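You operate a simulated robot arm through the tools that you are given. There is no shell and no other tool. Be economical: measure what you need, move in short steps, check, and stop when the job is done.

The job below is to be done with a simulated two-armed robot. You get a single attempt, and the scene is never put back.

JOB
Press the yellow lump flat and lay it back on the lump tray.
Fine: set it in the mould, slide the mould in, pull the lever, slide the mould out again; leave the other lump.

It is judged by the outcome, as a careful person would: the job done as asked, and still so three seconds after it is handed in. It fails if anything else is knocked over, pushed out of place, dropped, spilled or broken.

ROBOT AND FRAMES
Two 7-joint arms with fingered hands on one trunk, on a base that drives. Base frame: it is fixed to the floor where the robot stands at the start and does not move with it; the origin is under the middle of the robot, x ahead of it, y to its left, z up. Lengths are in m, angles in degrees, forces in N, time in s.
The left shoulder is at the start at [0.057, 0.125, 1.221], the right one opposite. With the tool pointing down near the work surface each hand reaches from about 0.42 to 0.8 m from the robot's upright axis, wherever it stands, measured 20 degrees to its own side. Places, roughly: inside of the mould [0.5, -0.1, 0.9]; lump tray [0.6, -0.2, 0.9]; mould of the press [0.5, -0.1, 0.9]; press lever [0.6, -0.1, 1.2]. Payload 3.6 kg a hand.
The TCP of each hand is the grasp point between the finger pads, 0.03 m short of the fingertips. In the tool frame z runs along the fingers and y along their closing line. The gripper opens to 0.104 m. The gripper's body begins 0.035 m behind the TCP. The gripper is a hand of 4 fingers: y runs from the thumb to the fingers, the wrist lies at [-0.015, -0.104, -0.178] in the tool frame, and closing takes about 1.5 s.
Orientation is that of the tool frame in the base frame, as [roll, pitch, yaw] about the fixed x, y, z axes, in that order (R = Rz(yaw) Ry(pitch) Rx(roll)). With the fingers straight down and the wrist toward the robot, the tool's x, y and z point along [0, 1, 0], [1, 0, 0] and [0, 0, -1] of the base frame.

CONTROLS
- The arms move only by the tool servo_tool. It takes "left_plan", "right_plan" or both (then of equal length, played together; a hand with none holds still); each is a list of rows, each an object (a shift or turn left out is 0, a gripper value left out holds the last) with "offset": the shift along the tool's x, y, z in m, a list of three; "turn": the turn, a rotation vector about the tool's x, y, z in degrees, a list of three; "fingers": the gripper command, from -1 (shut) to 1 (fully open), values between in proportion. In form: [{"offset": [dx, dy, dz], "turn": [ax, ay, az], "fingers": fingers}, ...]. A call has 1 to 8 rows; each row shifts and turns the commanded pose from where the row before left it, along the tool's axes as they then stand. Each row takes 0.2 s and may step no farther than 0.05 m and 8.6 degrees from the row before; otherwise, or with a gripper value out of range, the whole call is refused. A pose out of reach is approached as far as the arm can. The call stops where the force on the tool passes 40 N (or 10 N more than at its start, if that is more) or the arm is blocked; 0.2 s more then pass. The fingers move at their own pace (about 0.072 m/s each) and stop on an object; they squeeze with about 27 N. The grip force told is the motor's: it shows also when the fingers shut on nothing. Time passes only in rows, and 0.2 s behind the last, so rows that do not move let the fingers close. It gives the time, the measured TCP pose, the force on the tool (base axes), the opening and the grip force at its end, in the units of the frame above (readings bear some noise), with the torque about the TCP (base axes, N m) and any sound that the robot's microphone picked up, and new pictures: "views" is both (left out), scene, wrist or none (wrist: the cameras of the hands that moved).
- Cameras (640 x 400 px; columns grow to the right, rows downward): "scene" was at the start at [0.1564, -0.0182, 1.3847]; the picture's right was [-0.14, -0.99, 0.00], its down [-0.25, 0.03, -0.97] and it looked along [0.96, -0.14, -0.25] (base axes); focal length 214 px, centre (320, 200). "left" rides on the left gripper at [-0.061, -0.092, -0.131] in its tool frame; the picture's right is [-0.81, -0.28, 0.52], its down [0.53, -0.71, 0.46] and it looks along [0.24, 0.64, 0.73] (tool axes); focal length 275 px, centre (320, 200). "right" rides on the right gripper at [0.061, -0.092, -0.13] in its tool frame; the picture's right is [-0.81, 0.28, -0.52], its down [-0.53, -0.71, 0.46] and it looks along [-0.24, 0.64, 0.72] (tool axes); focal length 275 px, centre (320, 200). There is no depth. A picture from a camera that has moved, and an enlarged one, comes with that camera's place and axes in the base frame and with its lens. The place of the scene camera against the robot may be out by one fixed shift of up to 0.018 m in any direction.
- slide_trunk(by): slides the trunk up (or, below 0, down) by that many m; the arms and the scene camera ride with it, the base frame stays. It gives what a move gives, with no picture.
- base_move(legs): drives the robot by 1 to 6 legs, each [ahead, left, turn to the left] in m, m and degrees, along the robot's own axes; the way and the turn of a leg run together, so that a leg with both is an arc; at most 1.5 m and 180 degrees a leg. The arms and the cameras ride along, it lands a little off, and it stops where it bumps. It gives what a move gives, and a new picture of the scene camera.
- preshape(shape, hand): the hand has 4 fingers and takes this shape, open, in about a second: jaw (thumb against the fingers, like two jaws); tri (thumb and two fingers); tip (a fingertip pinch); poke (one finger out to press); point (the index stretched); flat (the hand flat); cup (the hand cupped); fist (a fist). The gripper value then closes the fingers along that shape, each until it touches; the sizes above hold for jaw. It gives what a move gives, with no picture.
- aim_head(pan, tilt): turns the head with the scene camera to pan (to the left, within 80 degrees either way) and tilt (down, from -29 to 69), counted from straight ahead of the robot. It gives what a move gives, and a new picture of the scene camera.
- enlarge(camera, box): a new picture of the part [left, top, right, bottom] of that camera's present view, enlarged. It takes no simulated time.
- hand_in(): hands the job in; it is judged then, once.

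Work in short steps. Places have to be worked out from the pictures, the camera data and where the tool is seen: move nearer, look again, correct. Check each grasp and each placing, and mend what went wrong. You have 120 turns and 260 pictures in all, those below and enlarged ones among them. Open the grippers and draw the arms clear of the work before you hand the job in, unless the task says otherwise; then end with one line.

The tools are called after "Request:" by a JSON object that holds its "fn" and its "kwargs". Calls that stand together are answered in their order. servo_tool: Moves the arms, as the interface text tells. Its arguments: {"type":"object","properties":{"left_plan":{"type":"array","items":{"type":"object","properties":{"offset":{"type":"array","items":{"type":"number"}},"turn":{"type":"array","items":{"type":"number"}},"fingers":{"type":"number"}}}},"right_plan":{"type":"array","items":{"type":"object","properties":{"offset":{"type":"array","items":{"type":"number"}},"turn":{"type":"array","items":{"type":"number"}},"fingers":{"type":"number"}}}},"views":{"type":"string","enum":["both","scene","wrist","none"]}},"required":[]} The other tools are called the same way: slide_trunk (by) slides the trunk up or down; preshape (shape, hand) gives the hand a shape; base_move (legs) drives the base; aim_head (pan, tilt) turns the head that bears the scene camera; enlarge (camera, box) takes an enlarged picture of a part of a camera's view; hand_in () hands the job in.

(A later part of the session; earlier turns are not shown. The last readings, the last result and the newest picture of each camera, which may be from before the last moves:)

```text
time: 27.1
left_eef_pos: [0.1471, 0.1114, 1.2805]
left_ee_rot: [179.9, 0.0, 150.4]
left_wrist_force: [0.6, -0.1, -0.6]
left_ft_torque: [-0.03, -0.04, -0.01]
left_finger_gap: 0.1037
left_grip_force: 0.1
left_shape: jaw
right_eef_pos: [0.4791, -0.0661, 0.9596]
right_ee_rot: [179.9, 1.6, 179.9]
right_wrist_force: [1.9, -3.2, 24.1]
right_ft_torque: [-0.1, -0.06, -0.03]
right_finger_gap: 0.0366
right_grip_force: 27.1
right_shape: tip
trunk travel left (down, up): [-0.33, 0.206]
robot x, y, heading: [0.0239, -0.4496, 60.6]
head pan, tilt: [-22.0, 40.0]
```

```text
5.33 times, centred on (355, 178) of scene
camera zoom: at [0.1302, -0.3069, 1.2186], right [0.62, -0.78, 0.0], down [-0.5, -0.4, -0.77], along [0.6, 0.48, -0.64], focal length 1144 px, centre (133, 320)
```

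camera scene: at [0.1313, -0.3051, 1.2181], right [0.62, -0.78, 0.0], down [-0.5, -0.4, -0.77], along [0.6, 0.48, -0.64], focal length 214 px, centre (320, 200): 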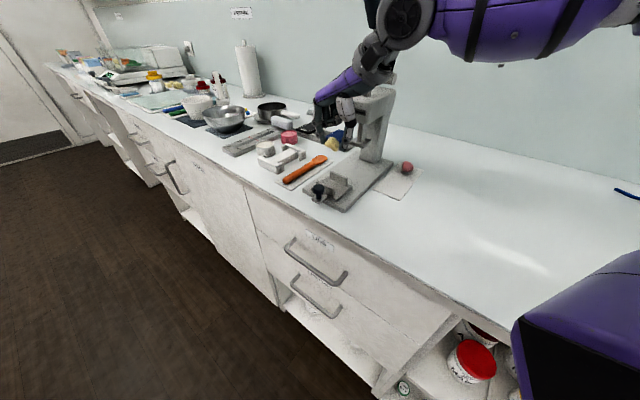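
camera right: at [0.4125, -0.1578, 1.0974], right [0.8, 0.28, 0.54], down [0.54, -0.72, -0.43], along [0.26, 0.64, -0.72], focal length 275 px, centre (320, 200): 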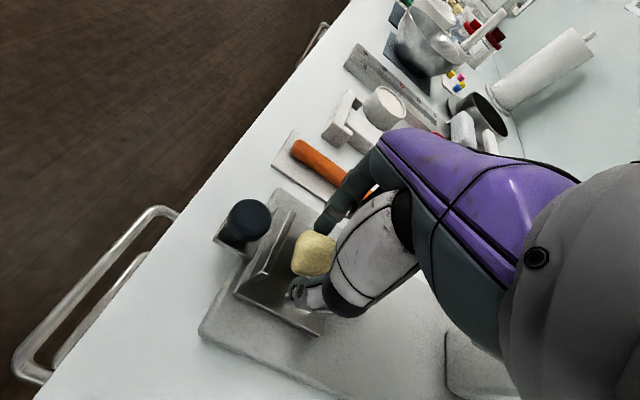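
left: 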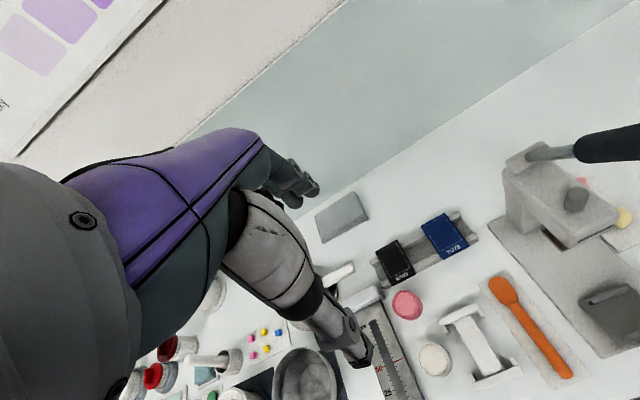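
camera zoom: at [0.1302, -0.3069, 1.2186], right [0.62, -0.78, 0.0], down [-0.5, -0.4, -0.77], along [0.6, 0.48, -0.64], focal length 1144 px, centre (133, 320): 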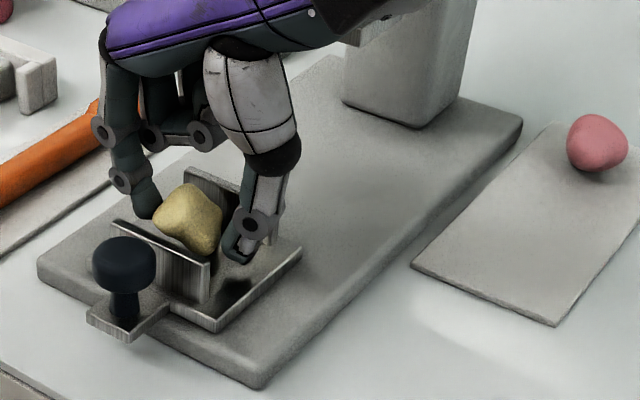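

Contact at TCP z≈0.960 with 24 N. The lump has touched the mould floor. I relax 3 mm and release.

Request:
{"fn": "servo_tool", "kwargs": {"right_plan": [{"offset": [0, 0, -0.003]}, {"fingers": -0.2}, {"fingers": 0.0}, {"fingers": 0.2}, {"fingers": 0.2}], "views": "wrist"}}

Request:
{"fn": "enlarge", "kwargs": {"camera": "scene", "box": [315, 140, 395, 215]}}

```text
time: 28.3
left_eef_pos: [0.1485, 0.1137, 1.2793]
left_ee_rot: [-179.9, 0.0, 150.4]
left_wrist_force: [-0.9, -0.6, 0.0]
left_ft_torque: [0.0, -0.03, -0.03]
left_finger_gap: 0.1037
left_grip_force: 0.0
left_shape: jaw
right_eef_pos: [0.4803, -0.0665, 0.956]
right_ee_rot: [-179.4, 1.5, 179.9]
right_wrist_force: [0.2, -0.1, 0.4]
right_ft_torque: [-0.02, 0.0, -0.02]
right_finger_gap: 0.0618
right_grip_force: 0.0
right_shape: tip
trunk travel left (down, up): [-0.33, 0.206]
robot x, y, heading: [0.0209, -0.451, 60.3]
head pan, tilt: [-22.0, 40.0]
camera right: at [0.4147, -0.1573, 1.0869], right [0.8, 0.28, 0.54], down [0.54, -0.72, -0.43], along [0.26, 0.64, -0.72], focal length 275 px, centre (320, 200)
```

right: 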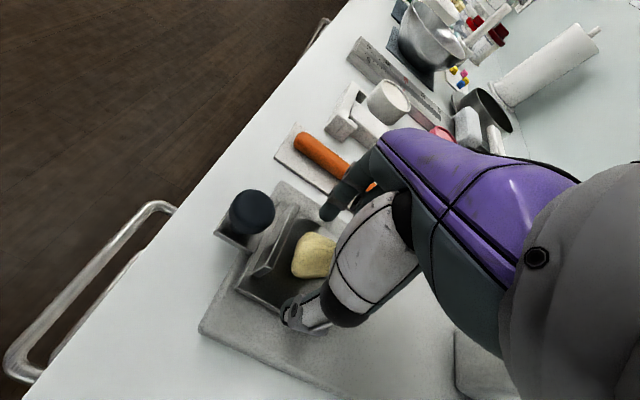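

```text
5.33 times, centred on (355, 178) of scene
camera zoom: at [0.1314, -0.3051, 1.2181], right [0.62, -0.78, 0.0], down [-0.5, -0.4, -0.77], along [0.6, 0.48, -0.64], focal length 1144 px, centre (133, 320)
```

zoom: 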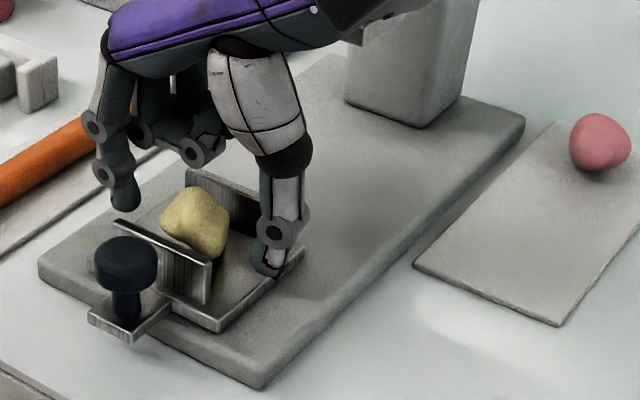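

The lump sits in the mould. I lift clear and check.

Request:
{"fn": "servo_tool", "kwargs": {"right_plan": [{"offset": [0, 0, -0.02]}, {"offset": [0, 0, -0.04]}, {"offset": [0.04, 0, -0.03]}, {"offset": [0.04, -0.02, -0.0]}], "views": "wrist"}}

Request:
{"fn": "enlarge", "kwargs": {"camera": "scene", "box": [300, 60, 440, 215]}}

Request:
{"fn": "enlarge", "kwargs": {"camera": "scene", "box": [315, 150, 375, 210]}}

```text
time: 29.3
left_eef_pos: [0.1482, 0.1139, 1.2796]
left_ee_rot: [-180.0, 0.0, 150.4]
left_wrist_force: [0.4, -0.1, 0.1]
left_ft_torque: [-0.02, 0.01, 0.02]
left_finger_gap: 0.104
left_grip_force: 0.1
left_shape: jaw
right_eef_pos: [0.3964, -0.0867, 1.0469]
right_ee_rot: [-179.5, 1.5, 179.9]
right_wrist_force: [-0.6, 0.3, 0.3]
right_ft_torque: [0.01, -0.01, -0.02]
right_finger_gap: 0.0621
right_grip_force: 0.0
right_shape: tip
trunk travel left (down, up): [-0.33, 0.206]
robot x, y, heading: [0.0195, -0.4492, 60.2]
head pan, tilt: [-22.0, 40.0]
camera right: at [0.3312, -0.1778, 1.1754], right [0.8, 0.28, 0.54], down [0.54, -0.72, -0.43], along [0.26, 0.64, -0.72], focal length 275 px, centre (320, 200)
```

right: 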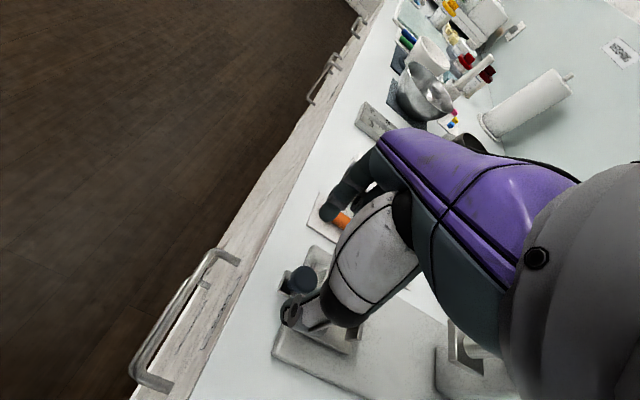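

```text
2.58 times, centred on (370, 138) of scene
camera zoom: at [0.131, -0.3058, 1.2182], right [0.62, -0.78, 0.0], down [-0.5, -0.4, -0.77], along [0.6, 0.48, -0.64], focal length 554 px, centre (191, 361)
```

zoom: 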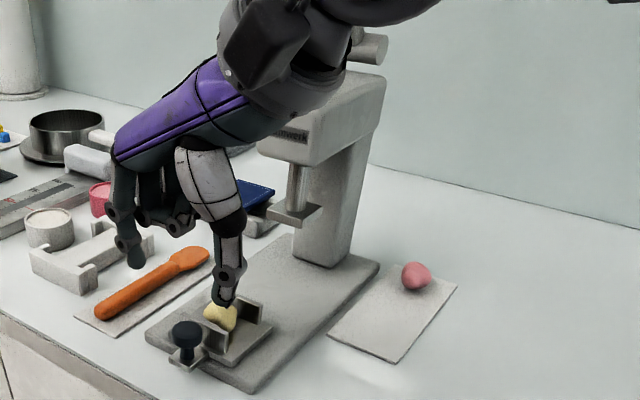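

```text
6.67 times, centred on (345, 180) of scene
camera zoom: at [0.131, -0.3058, 1.2182], right [0.62, -0.78, 0.0], down [-0.5, -0.4, -0.77], along [0.6, 0.48, -0.64], focal length 1430 px, centre (153, 333)
```

zoom: 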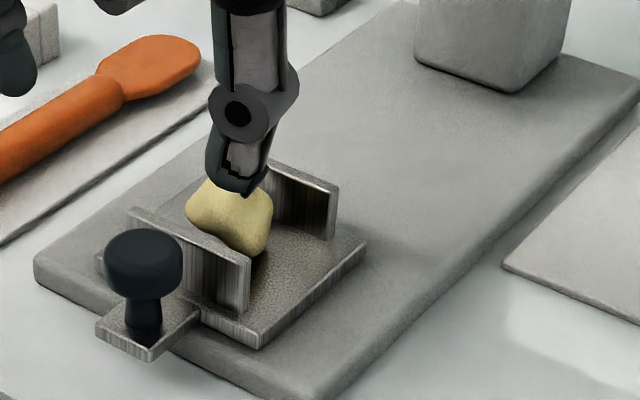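

The lump is in place between the rails, and the knob is a mushroom cap near (0.428,-0.067,0.942). I tilt the hand so its body trails toward the robot and will stay clear of the press head.

Request:
{"fn": "servo_tool", "kwargs": {"right_plan": [{"turn": [0, -7.5, 0]}, {"turn": [0, -7.5, 0]}, {"turn": [0, -7.5, 0]}, {"turn": [0, -7.5, 0]}]}}

```text
time: 30.3
left_eef_pos: [0.1488, 0.1149, 1.278]
left_ee_rot: [-179.8, 0.0, 150.4]
left_wrist_force: [0.6, -0.3, 0.1]
left_ft_torque: [0.03, -0.03, -0.02]
left_finger_gap: 0.1038
left_grip_force: 0.2
left_shape: jaw
right_eef_pos: [0.398, -0.0854, 1.0448]
right_ee_rot: [-179.4, 31.5, -179.8]
right_wrist_force: [-0.3, -0.8, -0.6]
right_ft_torque: [-0.04, -0.03, -0.02]
right_finger_gap: 0.0622
right_grip_force: 0.0
right_shape: tip
trunk travel left (down, up): [-0.33, 0.206]
robot x, y, heading: [0.0166, -0.4465, 60.3]
head pan, tilt: [-22.0, 40.0]
camera scene: at [0.1314, -0.3049, 1.218], right [0.62, -0.78, 0.0], down [-0.5, -0.4, -0.77], along [0.6, 0.48, -0.64], focal length 214 px, centre (320, 200)
camera right: at [0.2767, -0.1768, 1.1249], right [0.42, 0.28, 0.86], down [0.69, -0.72, -0.1], along [0.59, 0.64, -0.5], focal length 275 px, centre (320, 200)
```

scene: 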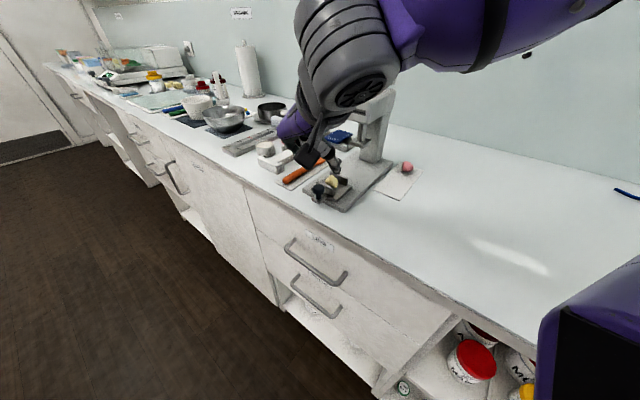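
right: 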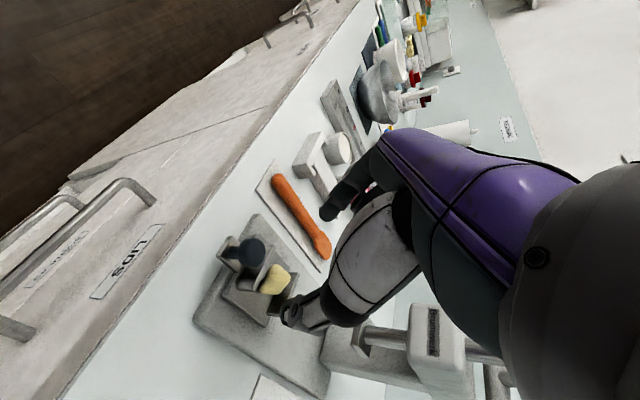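

Now approach the knob from above and behind.

Request:
{"fn": "servo_tool", "kwargs": {"right_plan": [{"offset": [0.027, 0.018, 0.03]}, {"offset": [0, 0, 0.03]}], "views": "wrist"}}

Request:
{"fn": "enlarge", "kwargs": {"camera": "scene", "box": [300, 140, 380, 215]}}

Request:
{"fn": "enlarge", "kwargs": {"camera": "right", "box": [200, 180, 380, 340]}}

```text
time: 30.9
left_eef_pos: [0.1491, 0.1145, 1.2804]
left_ee_rot: [-180.0, 0.1, 150.4]
left_wrist_force: [-0.5, -0.4, -0.9]
left_ft_torque: [-0.02, 0.02, 0.01]
left_finger_gap: 0.1036
left_grip_force: 0.0
left_shape: jaw
right_eef_pos: [0.4042, -0.0692, 0.9801]
right_ee_rot: [-179.4, 31.5, -179.8]
right_wrist_force: [-0.9, -0.1, 0.9]
right_ft_torque: [0.02, -0.01, -0.02]
right_finger_gap: 0.0621
right_grip_force: 0.0
right_shape: tip
trunk travel left (down, up): [-0.33, 0.206]
robot x, y, heading: [0.0213, -0.4503, 60.6]
head pan, tilt: [-22.0, 40.0]
camera right: at [0.283, -0.16, 1.06], right [0.42, 0.28, 0.86], down [0.69, -0.72, -0.1], along [0.59, 0.64, -0.5], focal length 275 px, centre (320, 200)
```

right: 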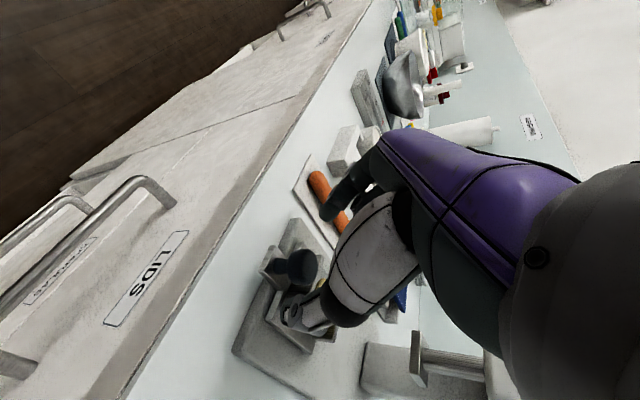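

```text
5.33 times, centred on (340, 178) of scene
camera zoom: at [0.1314, -0.3059, 1.2182], right [0.62, -0.78, 0.0], down [-0.5, -0.4, -0.77], along [0.6, 0.48, -0.64], focal length 1144 px, centre (213, 320)
```

zoom: 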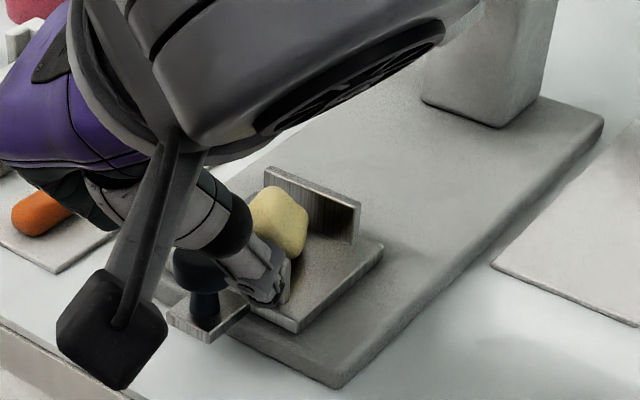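

```text
2.50 times, centred on (290, 260) of right
camera zoom: at [0.283, -0.16, 1.06], right [0.42, 0.28, 0.86], down [0.69, -0.72, -0.1], along [0.59, 0.64, -0.5], focal length 688 px, centre (395, 50)
```

zoom: 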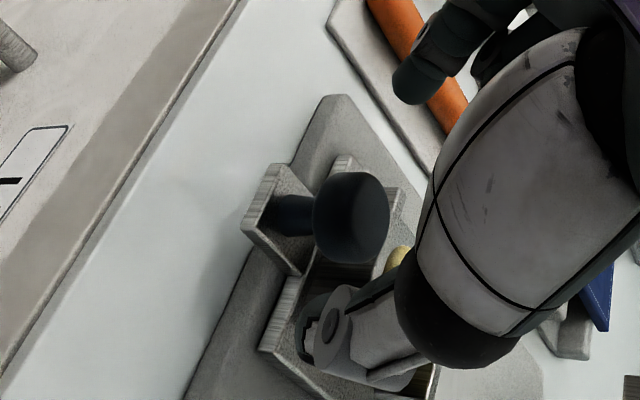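

Knob reads as x≈0.432, z≈0.943. I move in and close on it.

Request:
{"fn": "servo_tool", "kwargs": {"right_plan": [{"offset": [-0.001, 0.002, 0.014]}, {"offset": [0, 0, 0.012]}, {"fingers": -0.3}, {"fingers": -1}, {"fingers": -1}, {"fingers": -1}], "views": "wrist"}}

Request:
{"fn": "enlarge", "kwargs": {"camera": "right", "box": [200, 180, 380, 340]}}

Request:
{"fn": "enlarge", "kwargs": {"camera": "scene", "box": [300, 140, 380, 215]}}

```text
time: 32.3
left_eef_pos: [0.15, 0.1151, 1.2782]
left_ee_rot: [-179.9, 0.0, 150.4]
left_wrist_force: [-0.2, -0.1, -0.4]
left_ft_torque: [0.0, 0.01, 0.02]
left_finger_gap: 0.1038
left_grip_force: 0.1
left_shape: jaw
right_eef_pos: [0.4207, -0.067, 0.9548]
right_ee_rot: [-179.1, 31.4, -179.7]
right_wrist_force: [1.0, -0.8, -11.7]
right_ft_torque: [0.0, 0.13, -0.05]
right_finger_gap: 0.0186
right_grip_force: 27.4
right_shape: tip
trunk travel left (down, up): [-0.33, 0.206]
robot x, y, heading: [0.0181, -0.4514, 60.5]
head pan, tilt: [-22.0, 40.0]
camera right: at [0.2994, -0.157, 1.036], right [0.42, 0.29, 0.86], down [0.69, -0.72, -0.1], along [0.59, 0.64, -0.5], focal length 275 px, centre (320, 200)
```

right: 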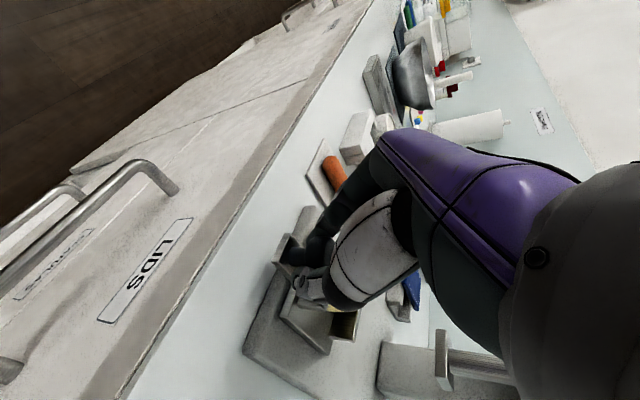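

```text
2.50 times, centred on (290, 260) of right
camera zoom: at [0.2994, -0.157, 1.036], right [0.42, 0.29, 0.86], down [0.69, -0.72, -0.1], along [0.59, 0.64, -0.5], focal length 688 px, centre (395, 50)
```

zoom: 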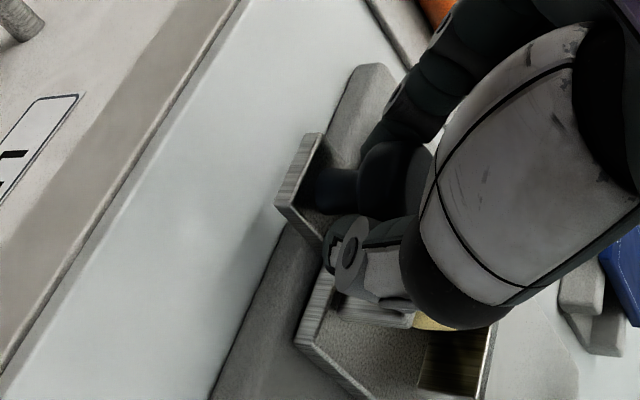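

```text
5.33 times, centred on (340, 178) of scene
camera zoom: at [0.1322, -0.3047, 1.2179], right [0.62, -0.78, 0.0], down [-0.5, -0.4, -0.77], along [0.6, 0.48, -0.64], focal length 1144 px, centre (213, 320)
```

zoom: 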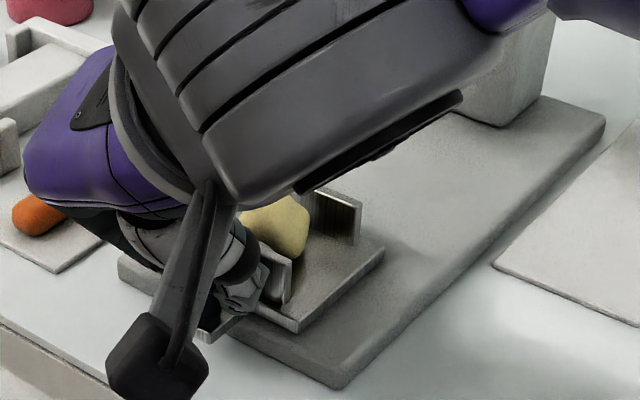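

Knob gripped (18.6 mm). I ease down slightly and start pushing +x in small steps.

Request:
{"fn": "servo_tool", "kwargs": {"right_plan": [{"offset": [0.0005, 0, 0.001]}, {"offset": [-0.0085, 0, 0.0052]}, {"offset": [-0.0085, 0, 0.0052]}, {"offset": [-0.0085, 0, 0.0052]}], "views": "scene"}}

Request:
{"fn": "enlarge", "kwargs": {"camera": "scene", "box": [300, 120, 400, 215]}}

```text
time: 33.3
left_eef_pos: [0.1494, 0.1153, 1.2784]
left_ee_rot: [180.0, 0.0, 150.4]
left_wrist_force: [0.8, -0.3, 0.7]
left_ft_torque: [0.0, 0.01, -0.01]
left_finger_gap: 0.1037
left_grip_force: 0.1
left_shape: jaw
right_eef_pos: [0.4498, -0.0654, 0.9561]
right_ee_rot: [-179.4, 31.4, -179.8]
right_wrist_force: [-1.1, 0.3, -13.4]
right_ft_torque: [-0.01, 0.15, 0.0]
right_finger_gap: 0.0187
right_grip_force: 27.2
right_shape: tip
trunk travel left (down, up): [-0.33, 0.206]
robot x, y, heading: [0.0224, -0.4488, 60.1]
head pan, tilt: [-22.0, 40.0]
camera scene: at [0.1322, -0.3044, 1.2179], right [0.62, -0.78, 0.0], down [-0.5, -0.4, -0.77], along [0.6, 0.48, -0.64], focal length 214 px, centre (320, 200)
```

scene: 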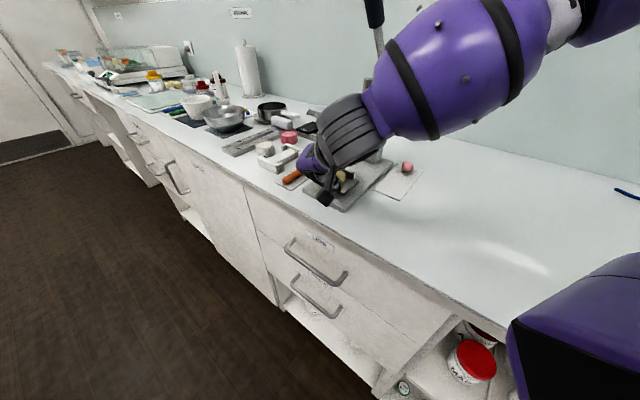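

```text
4.21 times, centred on (350, 168) of scene
camera zoom: at [0.1322, -0.3044, 1.2179], right [0.62, -0.78, 0.0], down [-0.5, -0.4, -0.77], along [0.6, 0.48, -0.64], focal length 903 px, centre (194, 337)
```

zoom: 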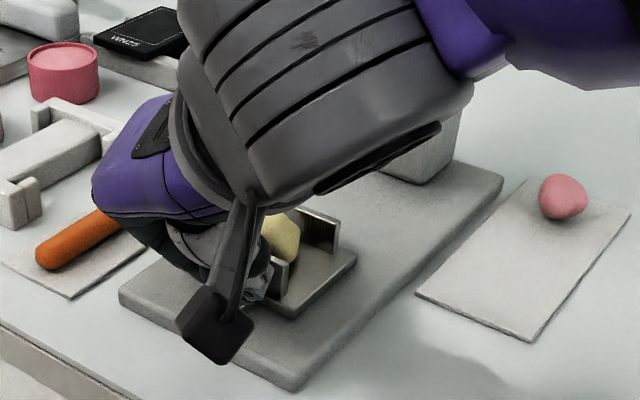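

The mould slides freely. Continue with a slight downward bias to relieve the pull.

Request:
{"fn": "servo_tool", "kwargs": {"right_plan": [{"offset": [-0.0082, 0, 0.0058]}, {"offset": [-0.0082, 0, 0.0058]}, {"offset": [-0.0085, 0, 0.0052]}, {"offset": [-0.0085, 0, 0.0052]}], "views": "wrist"}}

Request:
{"fn": "enlarge", "kwargs": {"camera": "scene", "box": [300, 80, 420, 215]}}

```text
time: 34.3
left_eef_pos: [0.1503, 0.1152, 1.2787]
left_ee_rot: [-179.9, 0.1, 150.3]
left_wrist_force: [-0.1, 0.8, 0.4]
left_ft_torque: [-0.02, 0.01, -0.03]
left_finger_gap: 0.1035
left_grip_force: 0.0
left_shape: jaw
right_eef_pos: [0.4898, -0.0651, 0.9553]
right_ee_rot: [-179.4, 31.6, -179.8]
right_wrist_force: [-0.9, 1.2, -12.2]
right_ft_torque: [0.0, 0.1, 0.03]
right_finger_gap: 0.0189
right_grip_force: 27.0
right_shape: tip
trunk travel left (down, up): [-0.33, 0.206]
robot x, y, heading: [0.0185, -0.4483, 60.3]
head pan, tilt: [-22.0, 40.0]
camera right: at [0.3696, -0.1578, 1.0353], right [0.42, 0.28, 0.86], down [0.69, -0.72, -0.1], along [0.59, 0.64, -0.5], focal length 275 px, centre (320, 200)
```

right: 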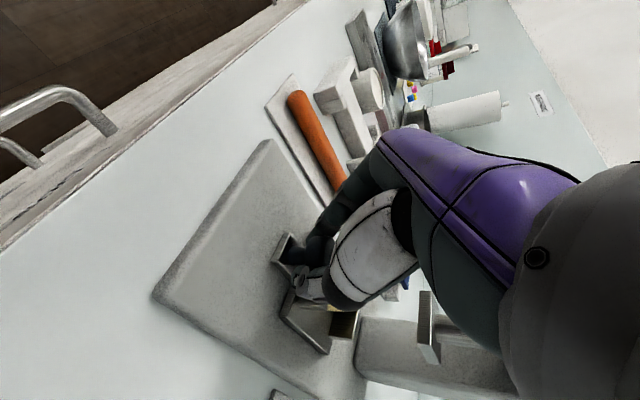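

```text
2.96 times, centred on (360, 148) of scene
camera zoom: at [0.1321, -0.3045, 1.2179], right [0.62, -0.78, 0.0], down [-0.5, -0.4, -0.77], along [0.6, 0.48, -0.64], focal length 636 px, centre (202, 356)
```

zoom: 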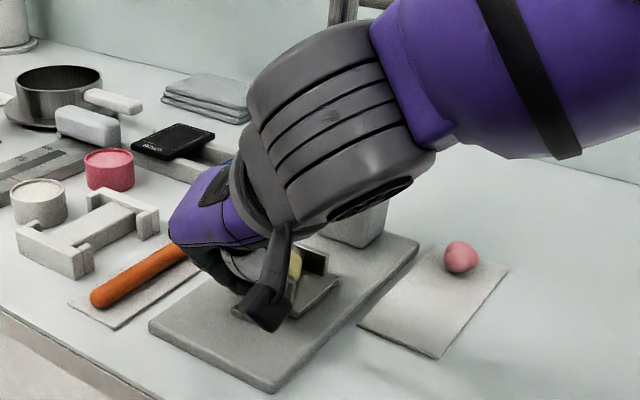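

Request:
{"fn": "servo_tool", "kwargs": {"right_plan": [{"offset": [-0.0085, 0, 0.0055]}, {"offset": [-0.0085, 0, 0.0055]}, {"offset": [-0.0085, 0, 0.0052]}], "views": "wrist"}}

Request:
{"fn": "enlarge", "kwargs": {"camera": "right", "box": [240, 220, 480, 400]}}

```text
time: 35.1
left_eef_pos: [0.1495, 0.1153, 1.2775]
left_ee_rot: [-179.9, 0.0, 150.3]
left_wrist_force: [0.3, 0.2, 0.1]
left_ft_torque: [-0.03, -0.01, 0.02]
left_finger_gap: 0.1036
left_grip_force: 0.1
left_shape: jaw
right_eef_pos: [0.52, -0.0668, 0.9552]
right_ee_rot: [-179.4, 31.5, -179.8]
right_wrist_force: [-1.5, 3.5, -5.8]
right_ft_torque: [0.01, 0.04, 0.01]
right_finger_gap: 0.0189
right_grip_force: 26.9
right_shape: tip
trunk travel left (down, up): [-0.33, 0.206]
robot x, y, heading: [0.0235, -0.4488, 60.2]
head pan, tilt: [-22.0, 40.0]
camera right: at [0.3994, -0.1584, 1.0345], right [0.42, 0.28, 0.86], down [0.69, -0.72, -0.1], along [0.59, 0.64, -0.5], focal length 275 px, centre (320, 200)
```

right: 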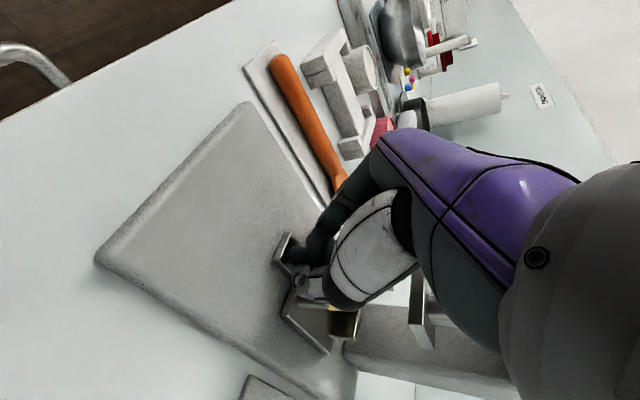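

```text
2.22 times, centred on (360, 310) of right
camera zoom: at [0.3994, -0.1584, 1.0345], right [0.42, 0.28, 0.86], down [0.69, -0.72, -0.1], along [0.59, 0.64, -0.5], focal length 612 px, centre (231, -44)
```

zoom: 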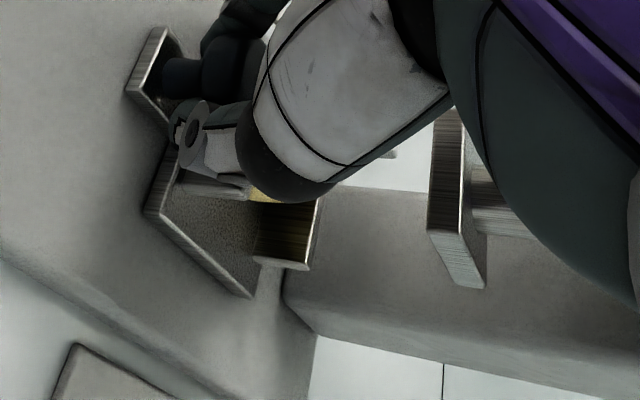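

Request:
{"fn": "servo_tool", "kwargs": {"right_plan": [{"offset": [-0.0045, 0, 0.0028]}, {"offset": [-0.0045, 0, 0.0028]}, {"offset": [-0.0045, 0, 0.0028]}, {"offset": [-0.0045, 0, 0.0028]}], "views": "wrist"}}

Request:
{"fn": "enlarge", "kwargs": {"camera": "right", "box": [240, 220, 480, 400]}}

```text
time: 36.1
left_eef_pos: [0.147, 0.115, 1.279]
left_ee_rot: [-179.9, 0.1, 150.4]
left_wrist_force: [-0.6, 0.3, 0.5]
left_ft_torque: [-0.01, 0.0, 0.04]
left_finger_gap: 0.1041
left_grip_force: 0.2
left_shape: jaw
right_eef_pos: [0.538, -0.0668, 0.9537]
right_ee_rot: [-179.2, 31.3, -179.5]
right_wrist_force: [-16.0, -1.1, -9.7]
right_ft_torque: [-0.12, 0.28, 0.02]
right_finger_gap: 0.0202
right_grip_force: 27.1
right_shape: tip
trunk travel left (down, up): [-0.33, 0.206]
robot x, y, heading: [0.0177, -0.45, 60.3]
head pan, tilt: [-22.0, 40.0]
camera right: at [0.4179, -0.158, 1.0352], right [0.42, 0.29, 0.86], down [0.69, -0.71, -0.1], along [0.58, 0.64, -0.5], focal length 275 px, centre (320, 200)
```

right: 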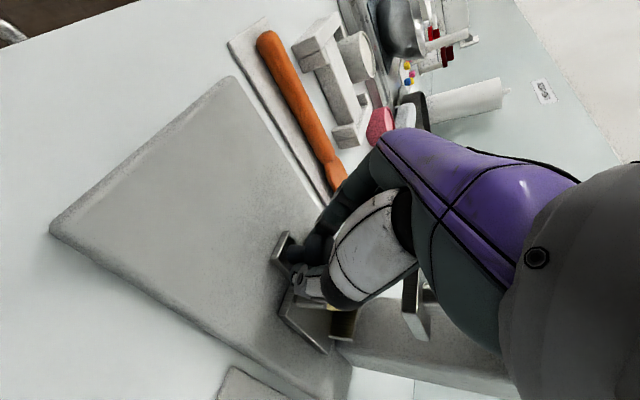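

```text
2.22 times, centred on (360, 310) of right
camera zoom: at [0.4179, -0.158, 1.0352], right [0.42, 0.29, 0.86], down [0.69, -0.71, -0.1], along [0.58, 0.64, -0.5], focal length 612 px, centre (231, -44)
```

zoom: 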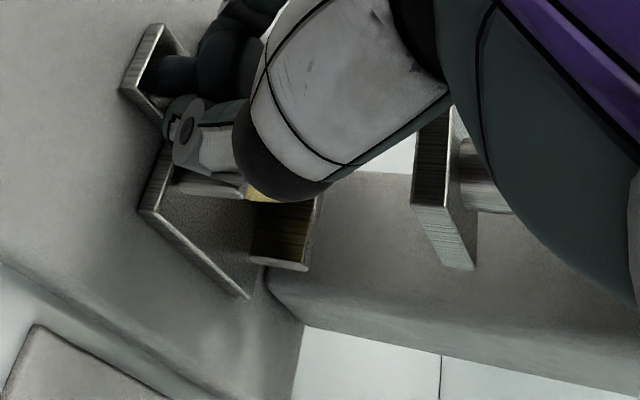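

A firm stop at about 0.115 m of travel, so the mould is fully in. I release and withdraw along the tool axis.

Request:
{"fn": "servo_tool", "kwargs": {"right_plan": [{"fingers": 0.0}, {"fingers": 0.2}, {"fingers": 0.2}, {"offset": [0, 0, -0.03]}, {"offset": [0.02, 0, -0.04]}, {"offset": [0.03, -0.02, -0.04]}, {"offset": [0.03, -0.02, -0.04]}]}}

Request:
{"fn": "enlarge", "kwargs": {"camera": "scene", "box": [320, 0, 440, 215]}}

```text
refused: row 6 steps farther than a row can; nothing moved
```

```text
1.86 times, centred on (380, 108) of scene
camera zoom: at [0.1297, -0.3047, 1.2181], right [0.62, -0.78, 0.0], down [-0.5, -0.4, -0.77], along [0.6, 0.48, -0.64], focal length 399 px, centre (208, 372)
```

zoom: 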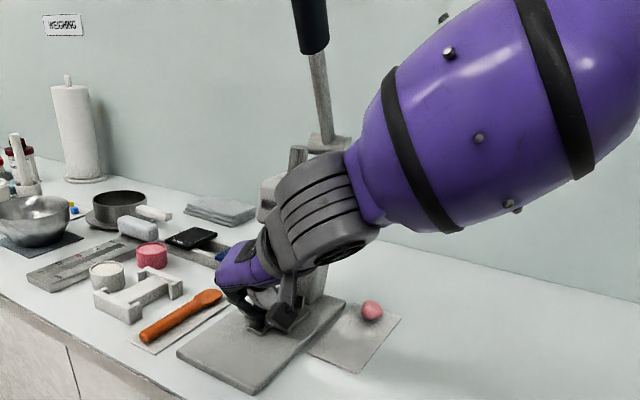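

One row was too long. I resend it with shorter steps.

Request:
{"fn": "servo_tool", "kwargs": {"right_plan": [{"fingers": 0.0}, {"fingers": 0.2}, {"fingers": 0.2}, {"offset": [0, 0, -0.03]}, {"offset": [0.02, 0, -0.04]}, {"offset": [0.03, 0, -0.035]}, {"offset": [0.02, -0.02, -0.035]}]}}

Request:
{"fn": "enlarge", "kwargs": {"camera": "scene", "box": [320, 0, 440, 215]}}

```text
time: 37.7
left_eef_pos: [0.1487, 0.1136, 1.2808]
left_ee_rot: [180.0, 0.0, 150.4]
left_wrist_force: [0.0, -0.2, 0.1]
left_ft_torque: [-0.01, 0.01, -0.03]
left_finger_gap: 0.1038
left_grip_force: 0.0
left_shape: jaw
right_eef_pos: [0.4057, -0.088, 1.0395]
right_ee_rot: [-179.5, 31.5, -179.9]
right_wrist_force: [0.0, 0.2, 0.6]
right_ft_torque: [0.04, 0.02, 0.02]
right_finger_gap: 0.0621
right_grip_force: 0.1
right_shape: tip
trunk travel left (down, up): [-0.33, 0.206]
robot x, y, heading: [0.024, -0.4501, 60.5]
head pan, tilt: [-22.0, 40.0]
camera scene: at [0.1307, -0.3061, 1.2183], right [0.62, -0.78, 0.0], down [-0.5, -0.4, -0.77], along [0.6, 0.48, -0.64], focal length 214 px, centre (320, 200)
camera right: at [0.2851, -0.1782, 1.1194], right [0.42, 0.28, 0.86], down [0.69, -0.72, -0.1], along [0.59, 0.64, -0.5], focal length 275 px, centre (320, 200)
```

scene: 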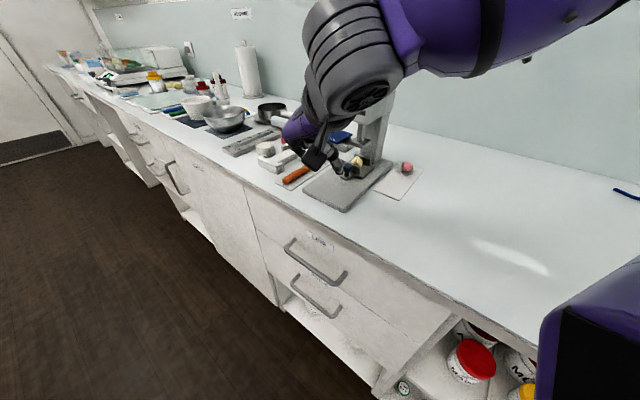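
right: 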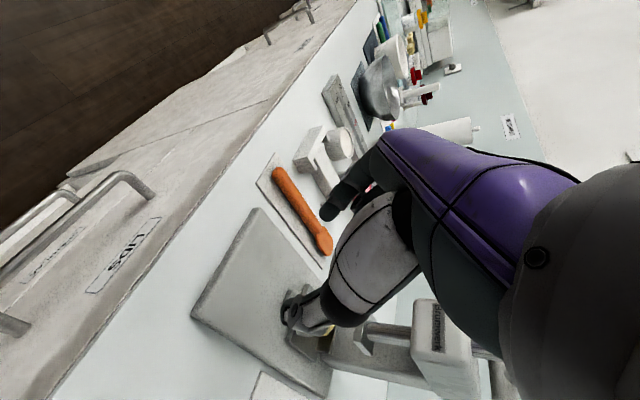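

```text
1.86 times, centred on (380, 108) of scene
camera zoom: at [0.1307, -0.3061, 1.2183], right [0.62, -0.78, 0.0], down [-0.5, -0.4, -0.77], along [0.6, 0.48, -0.64], focal length 399 px, centre (208, 372)
```

zoom: 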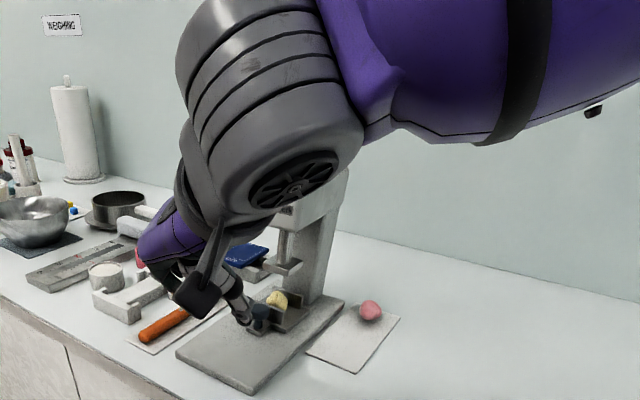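

The mould with the lump is under the ram, so next is the lever. I raise the trunk, switch the right hand to jaw and look at the lever from the scene camera.

Request:
{"fn": "slide_trunk", "kwargs": {"by": 0.15}}

Request:
{"fn": "preshape", "kwargs": {"hand": "right", "shape": "jaw"}}

Request:
{"fn": "servo_tool", "kwargs": {"right_plan": [{"offset": [0.03, -0.03, 0], "turn": [0, 8, 0], "fingers": 1}, {"offset": [0, -0.04, 0], "turn": [0, 8, 0]}, {"offset": [0, -0.04, -0.02], "turn": [0, 8, 0]}, {"offset": [0, 0, -0.04], "turn": [0, 8, 0]}, {"offset": [0, 0, -0.04], "turn": [0, 7, 0]}, {"turn": [0, 7, 0]}], "views": "none"}}

Request:
{"fn": "aim_head", "kwargs": {"pan": -22, "tilt": 20}}

```text
time: 39.4
left_eef_pos: [0.1491, 0.1155, 1.4271]
left_ee_rot: [-179.9, 0.0, 150.5]
left_wrist_force: [0.4, 0.0, -0.4]
left_ft_torque: [-0.02, 0.04, 0.03]
left_finger_gap: 0.1035
left_grip_force: 0.0
left_shape: jaw
right_eef_pos: [0.4096, -0.0856, 1.187]
right_ee_rot: [-179.4, 31.6, -179.8]
right_wrist_force: [-0.4, -0.2, -0.6]
right_ft_torque: [0.0, -0.02, -0.01]
right_finger_gap: 0.0622
right_grip_force: 0.0
right_shape: tip
trunk travel left (down, up): [-0.48, 0.056]
robot x, y, heading: [0.0228, -0.4468, 60.3]
head pan, tilt: [-22.0, 40.0]
```

```text
time: 40.3
left_eef_pos: [0.1485, 0.1139, 1.4297]
left_ee_rot: [-179.9, 0.0, 150.4]
left_wrist_force: [0.0, 0.1, 0.7]
left_ft_torque: [-0.01, -0.01, -0.01]
left_finger_gap: 0.1038
left_grip_force: 0.0
left_shape: jaw
right_eef_pos: [0.4093, -0.0873, 1.189]
right_ee_rot: [-179.4, 31.5, -179.8]
right_wrist_force: [0.4, 0.0, -0.4]
right_ft_torque: [0.04, -0.01, 0.03]
right_finger_gap: 0.1038
right_grip_force: 0.0
right_shape: jaw
trunk travel left (down, up): [-0.48, 0.056]
robot x, y, heading: [0.0199, -0.4496, 60.8]
head pan, tilt: [-22.0, 40.0]
```

```text
time: 41.7
left_eef_pos: [0.149, 0.1153, 1.4281]
left_ee_rot: [-179.9, 0.0, 150.4]
left_wrist_force: [-0.2, 0.1, 1.0]
left_ft_torque: [0.01, 0.0, 0.0]
left_finger_gap: 0.1038
left_grip_force: 0.0
left_shape: jaw
right_eef_pos: [0.372, -0.1961, 1.2731]
right_ee_rot: [-179.5, -14.6, 179.7]
right_wrist_force: [-0.1, -0.8, 0.6]
right_ft_torque: [0.02, 0.0, -0.03]
right_finger_gap: 0.1041
right_grip_force: 0.0
right_shape: jaw
trunk travel left (down, up): [-0.48, 0.056]
robot x, y, heading: [0.0218, -0.4482, 60.4]
head pan, tilt: [-22.0, 40.0]
```

```text
time: 42.5
left_eef_pos: [0.1496, 0.1146, 1.429]
left_ee_rot: [-180.0, -0.1, 150.4]
left_wrist_force: [-0.1, 0.3, -0.5]
left_ft_torque: [-0.02, -0.02, -0.02]
left_finger_gap: 0.1036
left_grip_force: 0.1
left_shape: jaw
right_eef_pos: [0.3711, -0.1953, 1.2729]
right_ee_rot: [-179.5, -14.5, 179.7]
right_wrist_force: [0.6, -0.3, 0.8]
right_ft_torque: [0.01, -0.02, 0.02]
right_finger_gap: 0.1039
right_grip_force: 0.0
right_shape: jaw
trunk travel left (down, up): [-0.48, 0.056]
robot x, y, heading: [0.0209, -0.4529, 60.5]
head pan, tilt: [-22.0, 20.0]
camera scene: at [0.111, -0.3471, 1.4109], right [0.62, -0.78, 0.0], down [-0.27, -0.21, -0.94], along [0.74, 0.58, -0.34], focal length 214 px, centre (320, 200)
```

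scene: 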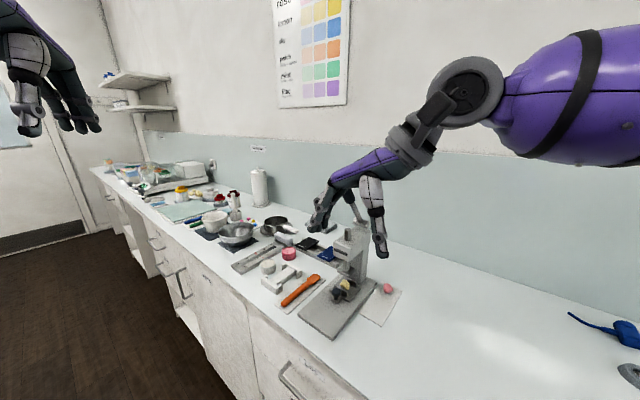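

Request:
{"fn": "enlarge", "kwargs": {"camera": "scene", "box": [300, 140, 420, 320]}}

Request:
{"fn": "enlarge", "kwargs": {"camera": "right", "box": [0, 0, 640, 400]}}

```text
2.22 times, centred on (360, 230) of scene
camera zoom: at [0.111, -0.3471, 1.4109], right [0.62, -0.78, 0.0], down [-0.27, -0.21, -0.94], along [0.74, 0.58, -0.34], focal length 477 px, centre (231, 133)
```

zoom: 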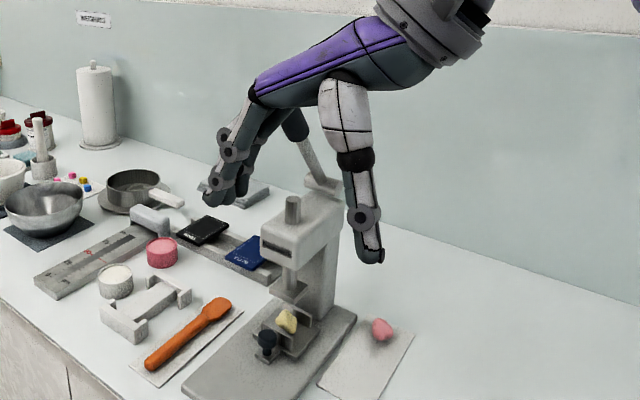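

```text
1.00 times, centred on (320, 200) of right (not enlarged: the box is as wide or as high as the picture)
camera zoom: at [0.3444, -0.2865, 1.4148], right [0.91, 0.28, 0.3], down [0.4, -0.72, -0.57], along [0.06, 0.64, -0.77], focal length 275 px, centre (320, 200)
```

zoom: 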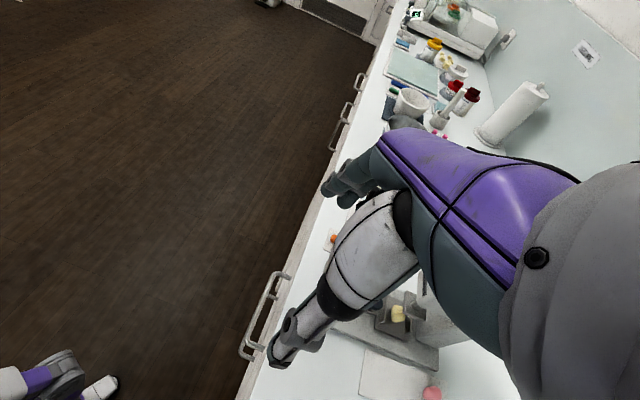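

I shift the hand aside to see the lever handle fully.

Request:
{"fn": "servo_tool", "kwargs": {"right_plan": [{"offset": [0, -0.045, -0.02]}, {"offset": [0, -0.045, -0.02]}, {"offset": [0, -0.045, -0.02]}, {"offset": [0, -0.03, -0.02]}], "views": "none"}}

Request:
{"fn": "enlarge", "kwargs": {"camera": "scene", "box": [280, 120, 420, 300]}}

```text
time: 43.5
left_eef_pos: [0.1489, 0.1136, 1.4283]
left_ee_rot: [-179.9, 0.0, 150.4]
left_wrist_force: [-0.2, 0.0, -0.1]
left_ft_torque: [0.0, 0.04, 0.01]
left_finger_gap: 0.1036
left_grip_force: 0.1
left_shape: jaw
right_eef_pos: [0.3931, -0.3579, 1.3527]
right_ee_rot: [-179.4, -14.5, 179.7]
right_wrist_force: [-0.2, 0.2, -0.8]
right_ft_torque: [0.01, 0.01, -0.02]
right_finger_gap: 0.104
right_grip_force: 0.0
right_shape: jaw
trunk travel left (down, up): [-0.48, 0.056]
robot x, y, heading: [0.0209, -0.4502, 60.2]
head pan, tilt: [-22.0, 20.0]
```

```text
2.22 times, centred on (350, 210) of scene
camera zoom: at [0.111, -0.3477, 1.4111], right [0.62, -0.78, 0.0], down [-0.27, -0.21, -0.94], along [0.74, 0.58, -0.34], focal length 477 px, centre (253, 178)
```

zoom: 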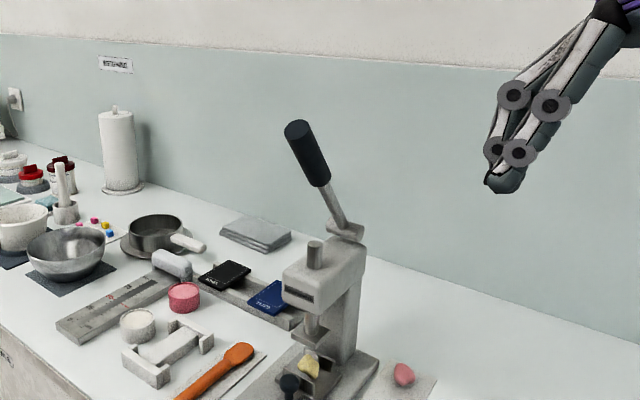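

The handle runs from about (0.605,-0.067,1.205) to (0.547,-0.067,1.287). I move above it with the jaw open across y.

Request:
{"fn": "servo_tool", "kwargs": {"right_plan": [{"offset": [-0.0235, 0.0364, -0.006]}, {"offset": [-0.0235, 0.0364, -0.006]}, {"offset": [-0.0235, 0.0364, -0.006]}, {"offset": [-0.0235, 0.0364, -0.006]}, {"offset": [-0.0235, 0.0364, -0.006]}, {"offset": [-0.0235, 0.0364, -0.006]}, {"offset": [-0.0235, 0.0364, -0.006]}, {"offset": [-0.0235, 0.0364, -0.006]}], "views": "wrist"}}

Request:
{"fn": "enlarge", "kwargs": {"camera": "scene", "box": [280, 80, 440, 260]}}

```text
time: 45.3
left_eef_pos: [0.1489, 0.117, 1.4277]
left_ee_rot: [-179.9, 0.0, 150.3]
left_wrist_force: [0.1, -0.3, -0.3]
left_ft_torque: [-0.02, 0.04, -0.02]
left_finger_gap: 0.1037
left_grip_force: 0.1
left_shape: jaw
right_eef_pos: [0.502, -0.1352, 1.3641]
right_ee_rot: [179.7, -15.0, 179.3]
right_wrist_force: [0.4, 0.4, -0.6]
right_ft_torque: [-0.04, 0.0, 0.02]
right_finger_gap: 0.1039
right_grip_force: 0.0
right_shape: jaw
right hand out of reach, approached as far as the arm can: row 5, 6, 7, 8
trunk travel left (down, up): [-0.48, 0.056]
robot x, y, heading: [0.0231, -0.4474, 60.4]
head pan, tilt: [-22.0, 20.0]
camera right: at [0.475, -0.228, 1.5051], right [0.92, 0.26, 0.29], down [0.39, -0.72, -0.58], along [0.06, 0.65, -0.76], focal length 275 px, centre (320, 200)
```

right: 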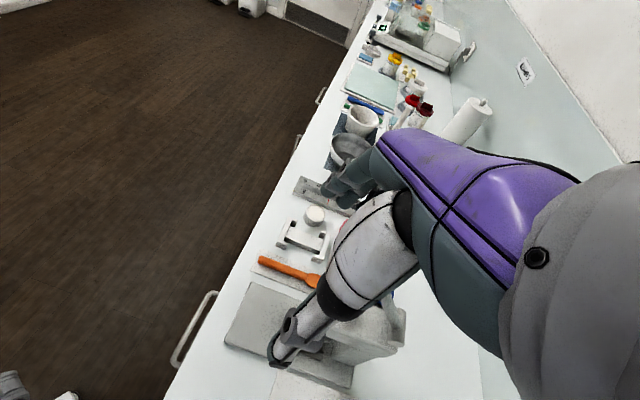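

```text
2.22 times, centred on (360, 170) of scene
camera zoom: at [0.1113, -0.3453, 1.4108], right [0.62, -0.78, 0.0], down [-0.27, -0.21, -0.94], along [0.74, 0.58, -0.34], focal length 477 px, centre (231, 267)
```

zoom: 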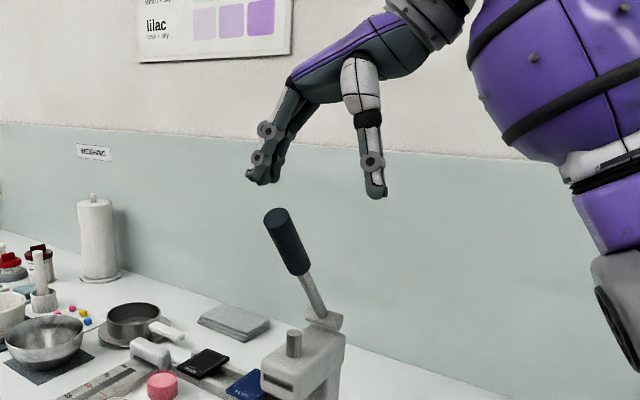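

Out of reach by a few cm, so I shift the base 0.10 m along +y. The hand stays above the lever top.

Request:
{"fn": "base_move", "kwargs": {"legs": [[0.087, 0.05, 0]]}}

```text
time: 46.5
left_eef_pos: [0.148, 0.2138, 1.4303]
left_ee_rot: [179.9, 0.0, 150.5]
left_wrist_force: [0.6, 0.6, 0.5]
left_ft_torque: [-0.05, -0.01, 0.03]
left_finger_gap: 0.1038
left_grip_force: 0.2
left_shape: jaw
right_eef_pos: [0.5008, -0.0371, 1.3645]
right_ee_rot: [179.6, -14.9, 179.4]
right_wrist_force: [0.3, -0.4, -0.7]
right_ft_torque: [0.01, 0.01, 0.01]
right_finger_gap: 0.104
right_grip_force: 0.0
right_shape: jaw
trunk travel left (down, up): [-0.48, 0.056]
robot x, y, heading: [0.0198, -0.3507, 60.3]
head pan, tilt: [-22.0, 20.0]
camera scene: at [0.1105, -0.248, 1.4111], right [0.62, -0.78, 0.0], down [-0.27, -0.21, -0.94], along [0.74, 0.58, -0.34], focal length 214 px, centre (320, 200)
```

scene: 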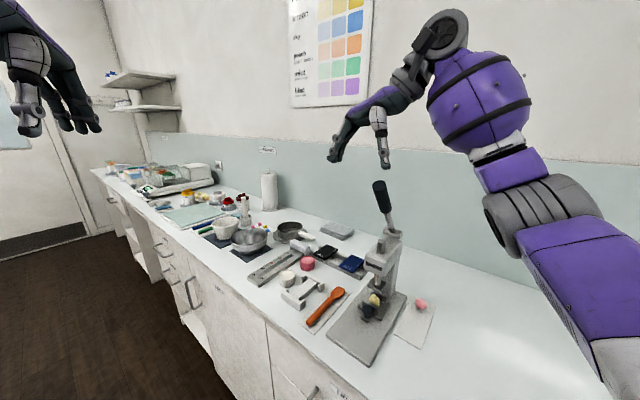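

Request:
{"fn": "servo_tool", "kwargs": {"right_plan": [{"offset": [0, -0.015, 0], "turn": [0, -7.5, 0]}, {"offset": [-0.035, -0.015, -0.004]}, {"offset": [-0.035, 0, -0.004]}], "views": "wrist"}}

Request:
{"fn": "enlarge", "kwargs": {"camera": "scene", "box": [320, 100, 460, 280]}}

```text
time: 47.3
left_eef_pos: [0.1483, 0.2133, 1.4293]
left_ee_rot: [180.0, 0.0, 150.4]
left_wrist_force: [-0.7, 0.1, -0.7]
left_ft_torque: [0.02, -0.02, -0.01]
left_finger_gap: 0.1039
left_grip_force: 0.0
left_shape: jaw
right_eef_pos: [0.4991, -0.0588, 1.3695]
right_ee_rot: [179.6, -7.4, 179.2]
right_wrist_force: [-0.2, -0.3, -0.9]
right_ft_torque: [0.02, -0.01, 0.0]
right_finger_gap: 0.1039
right_grip_force: 0.2
right_shape: jaw
right hand out of reach, approached as far as the arm can: row 1, 2, 3
trunk travel left (down, up): [-0.48, 0.056]
robot x, y, heading: [0.0201, -0.3515, 60.3]
head pan, tilt: [-22.0, 20.0]
camera right: at [0.454, -0.1513, 1.5049], right [0.88, 0.26, 0.41], down [0.46, -0.72, -0.53], along [0.16, 0.65, -0.75], focal length 275 px, centre (320, 200)
```

right: 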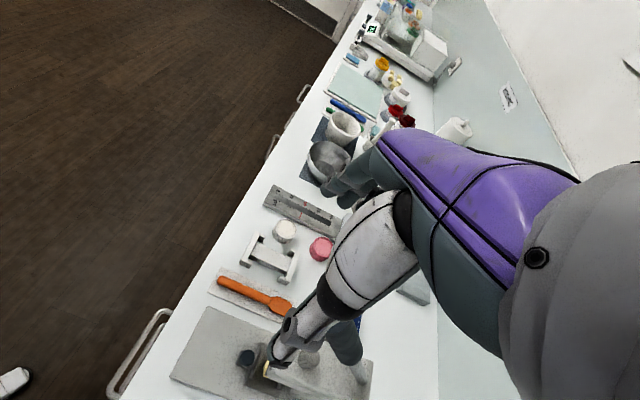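

```text
2.22 times, centred on (390, 190) of scene
camera zoom: at [0.1106, -0.248, 1.411], right [0.62, -0.78, 0.0], down [-0.27, -0.21, -0.94], along [0.74, 0.58, -0.34], focal length 477 px, centre (164, 222)
```

zoom: 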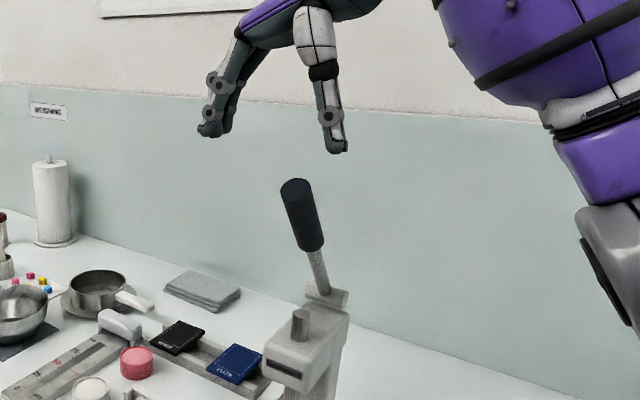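

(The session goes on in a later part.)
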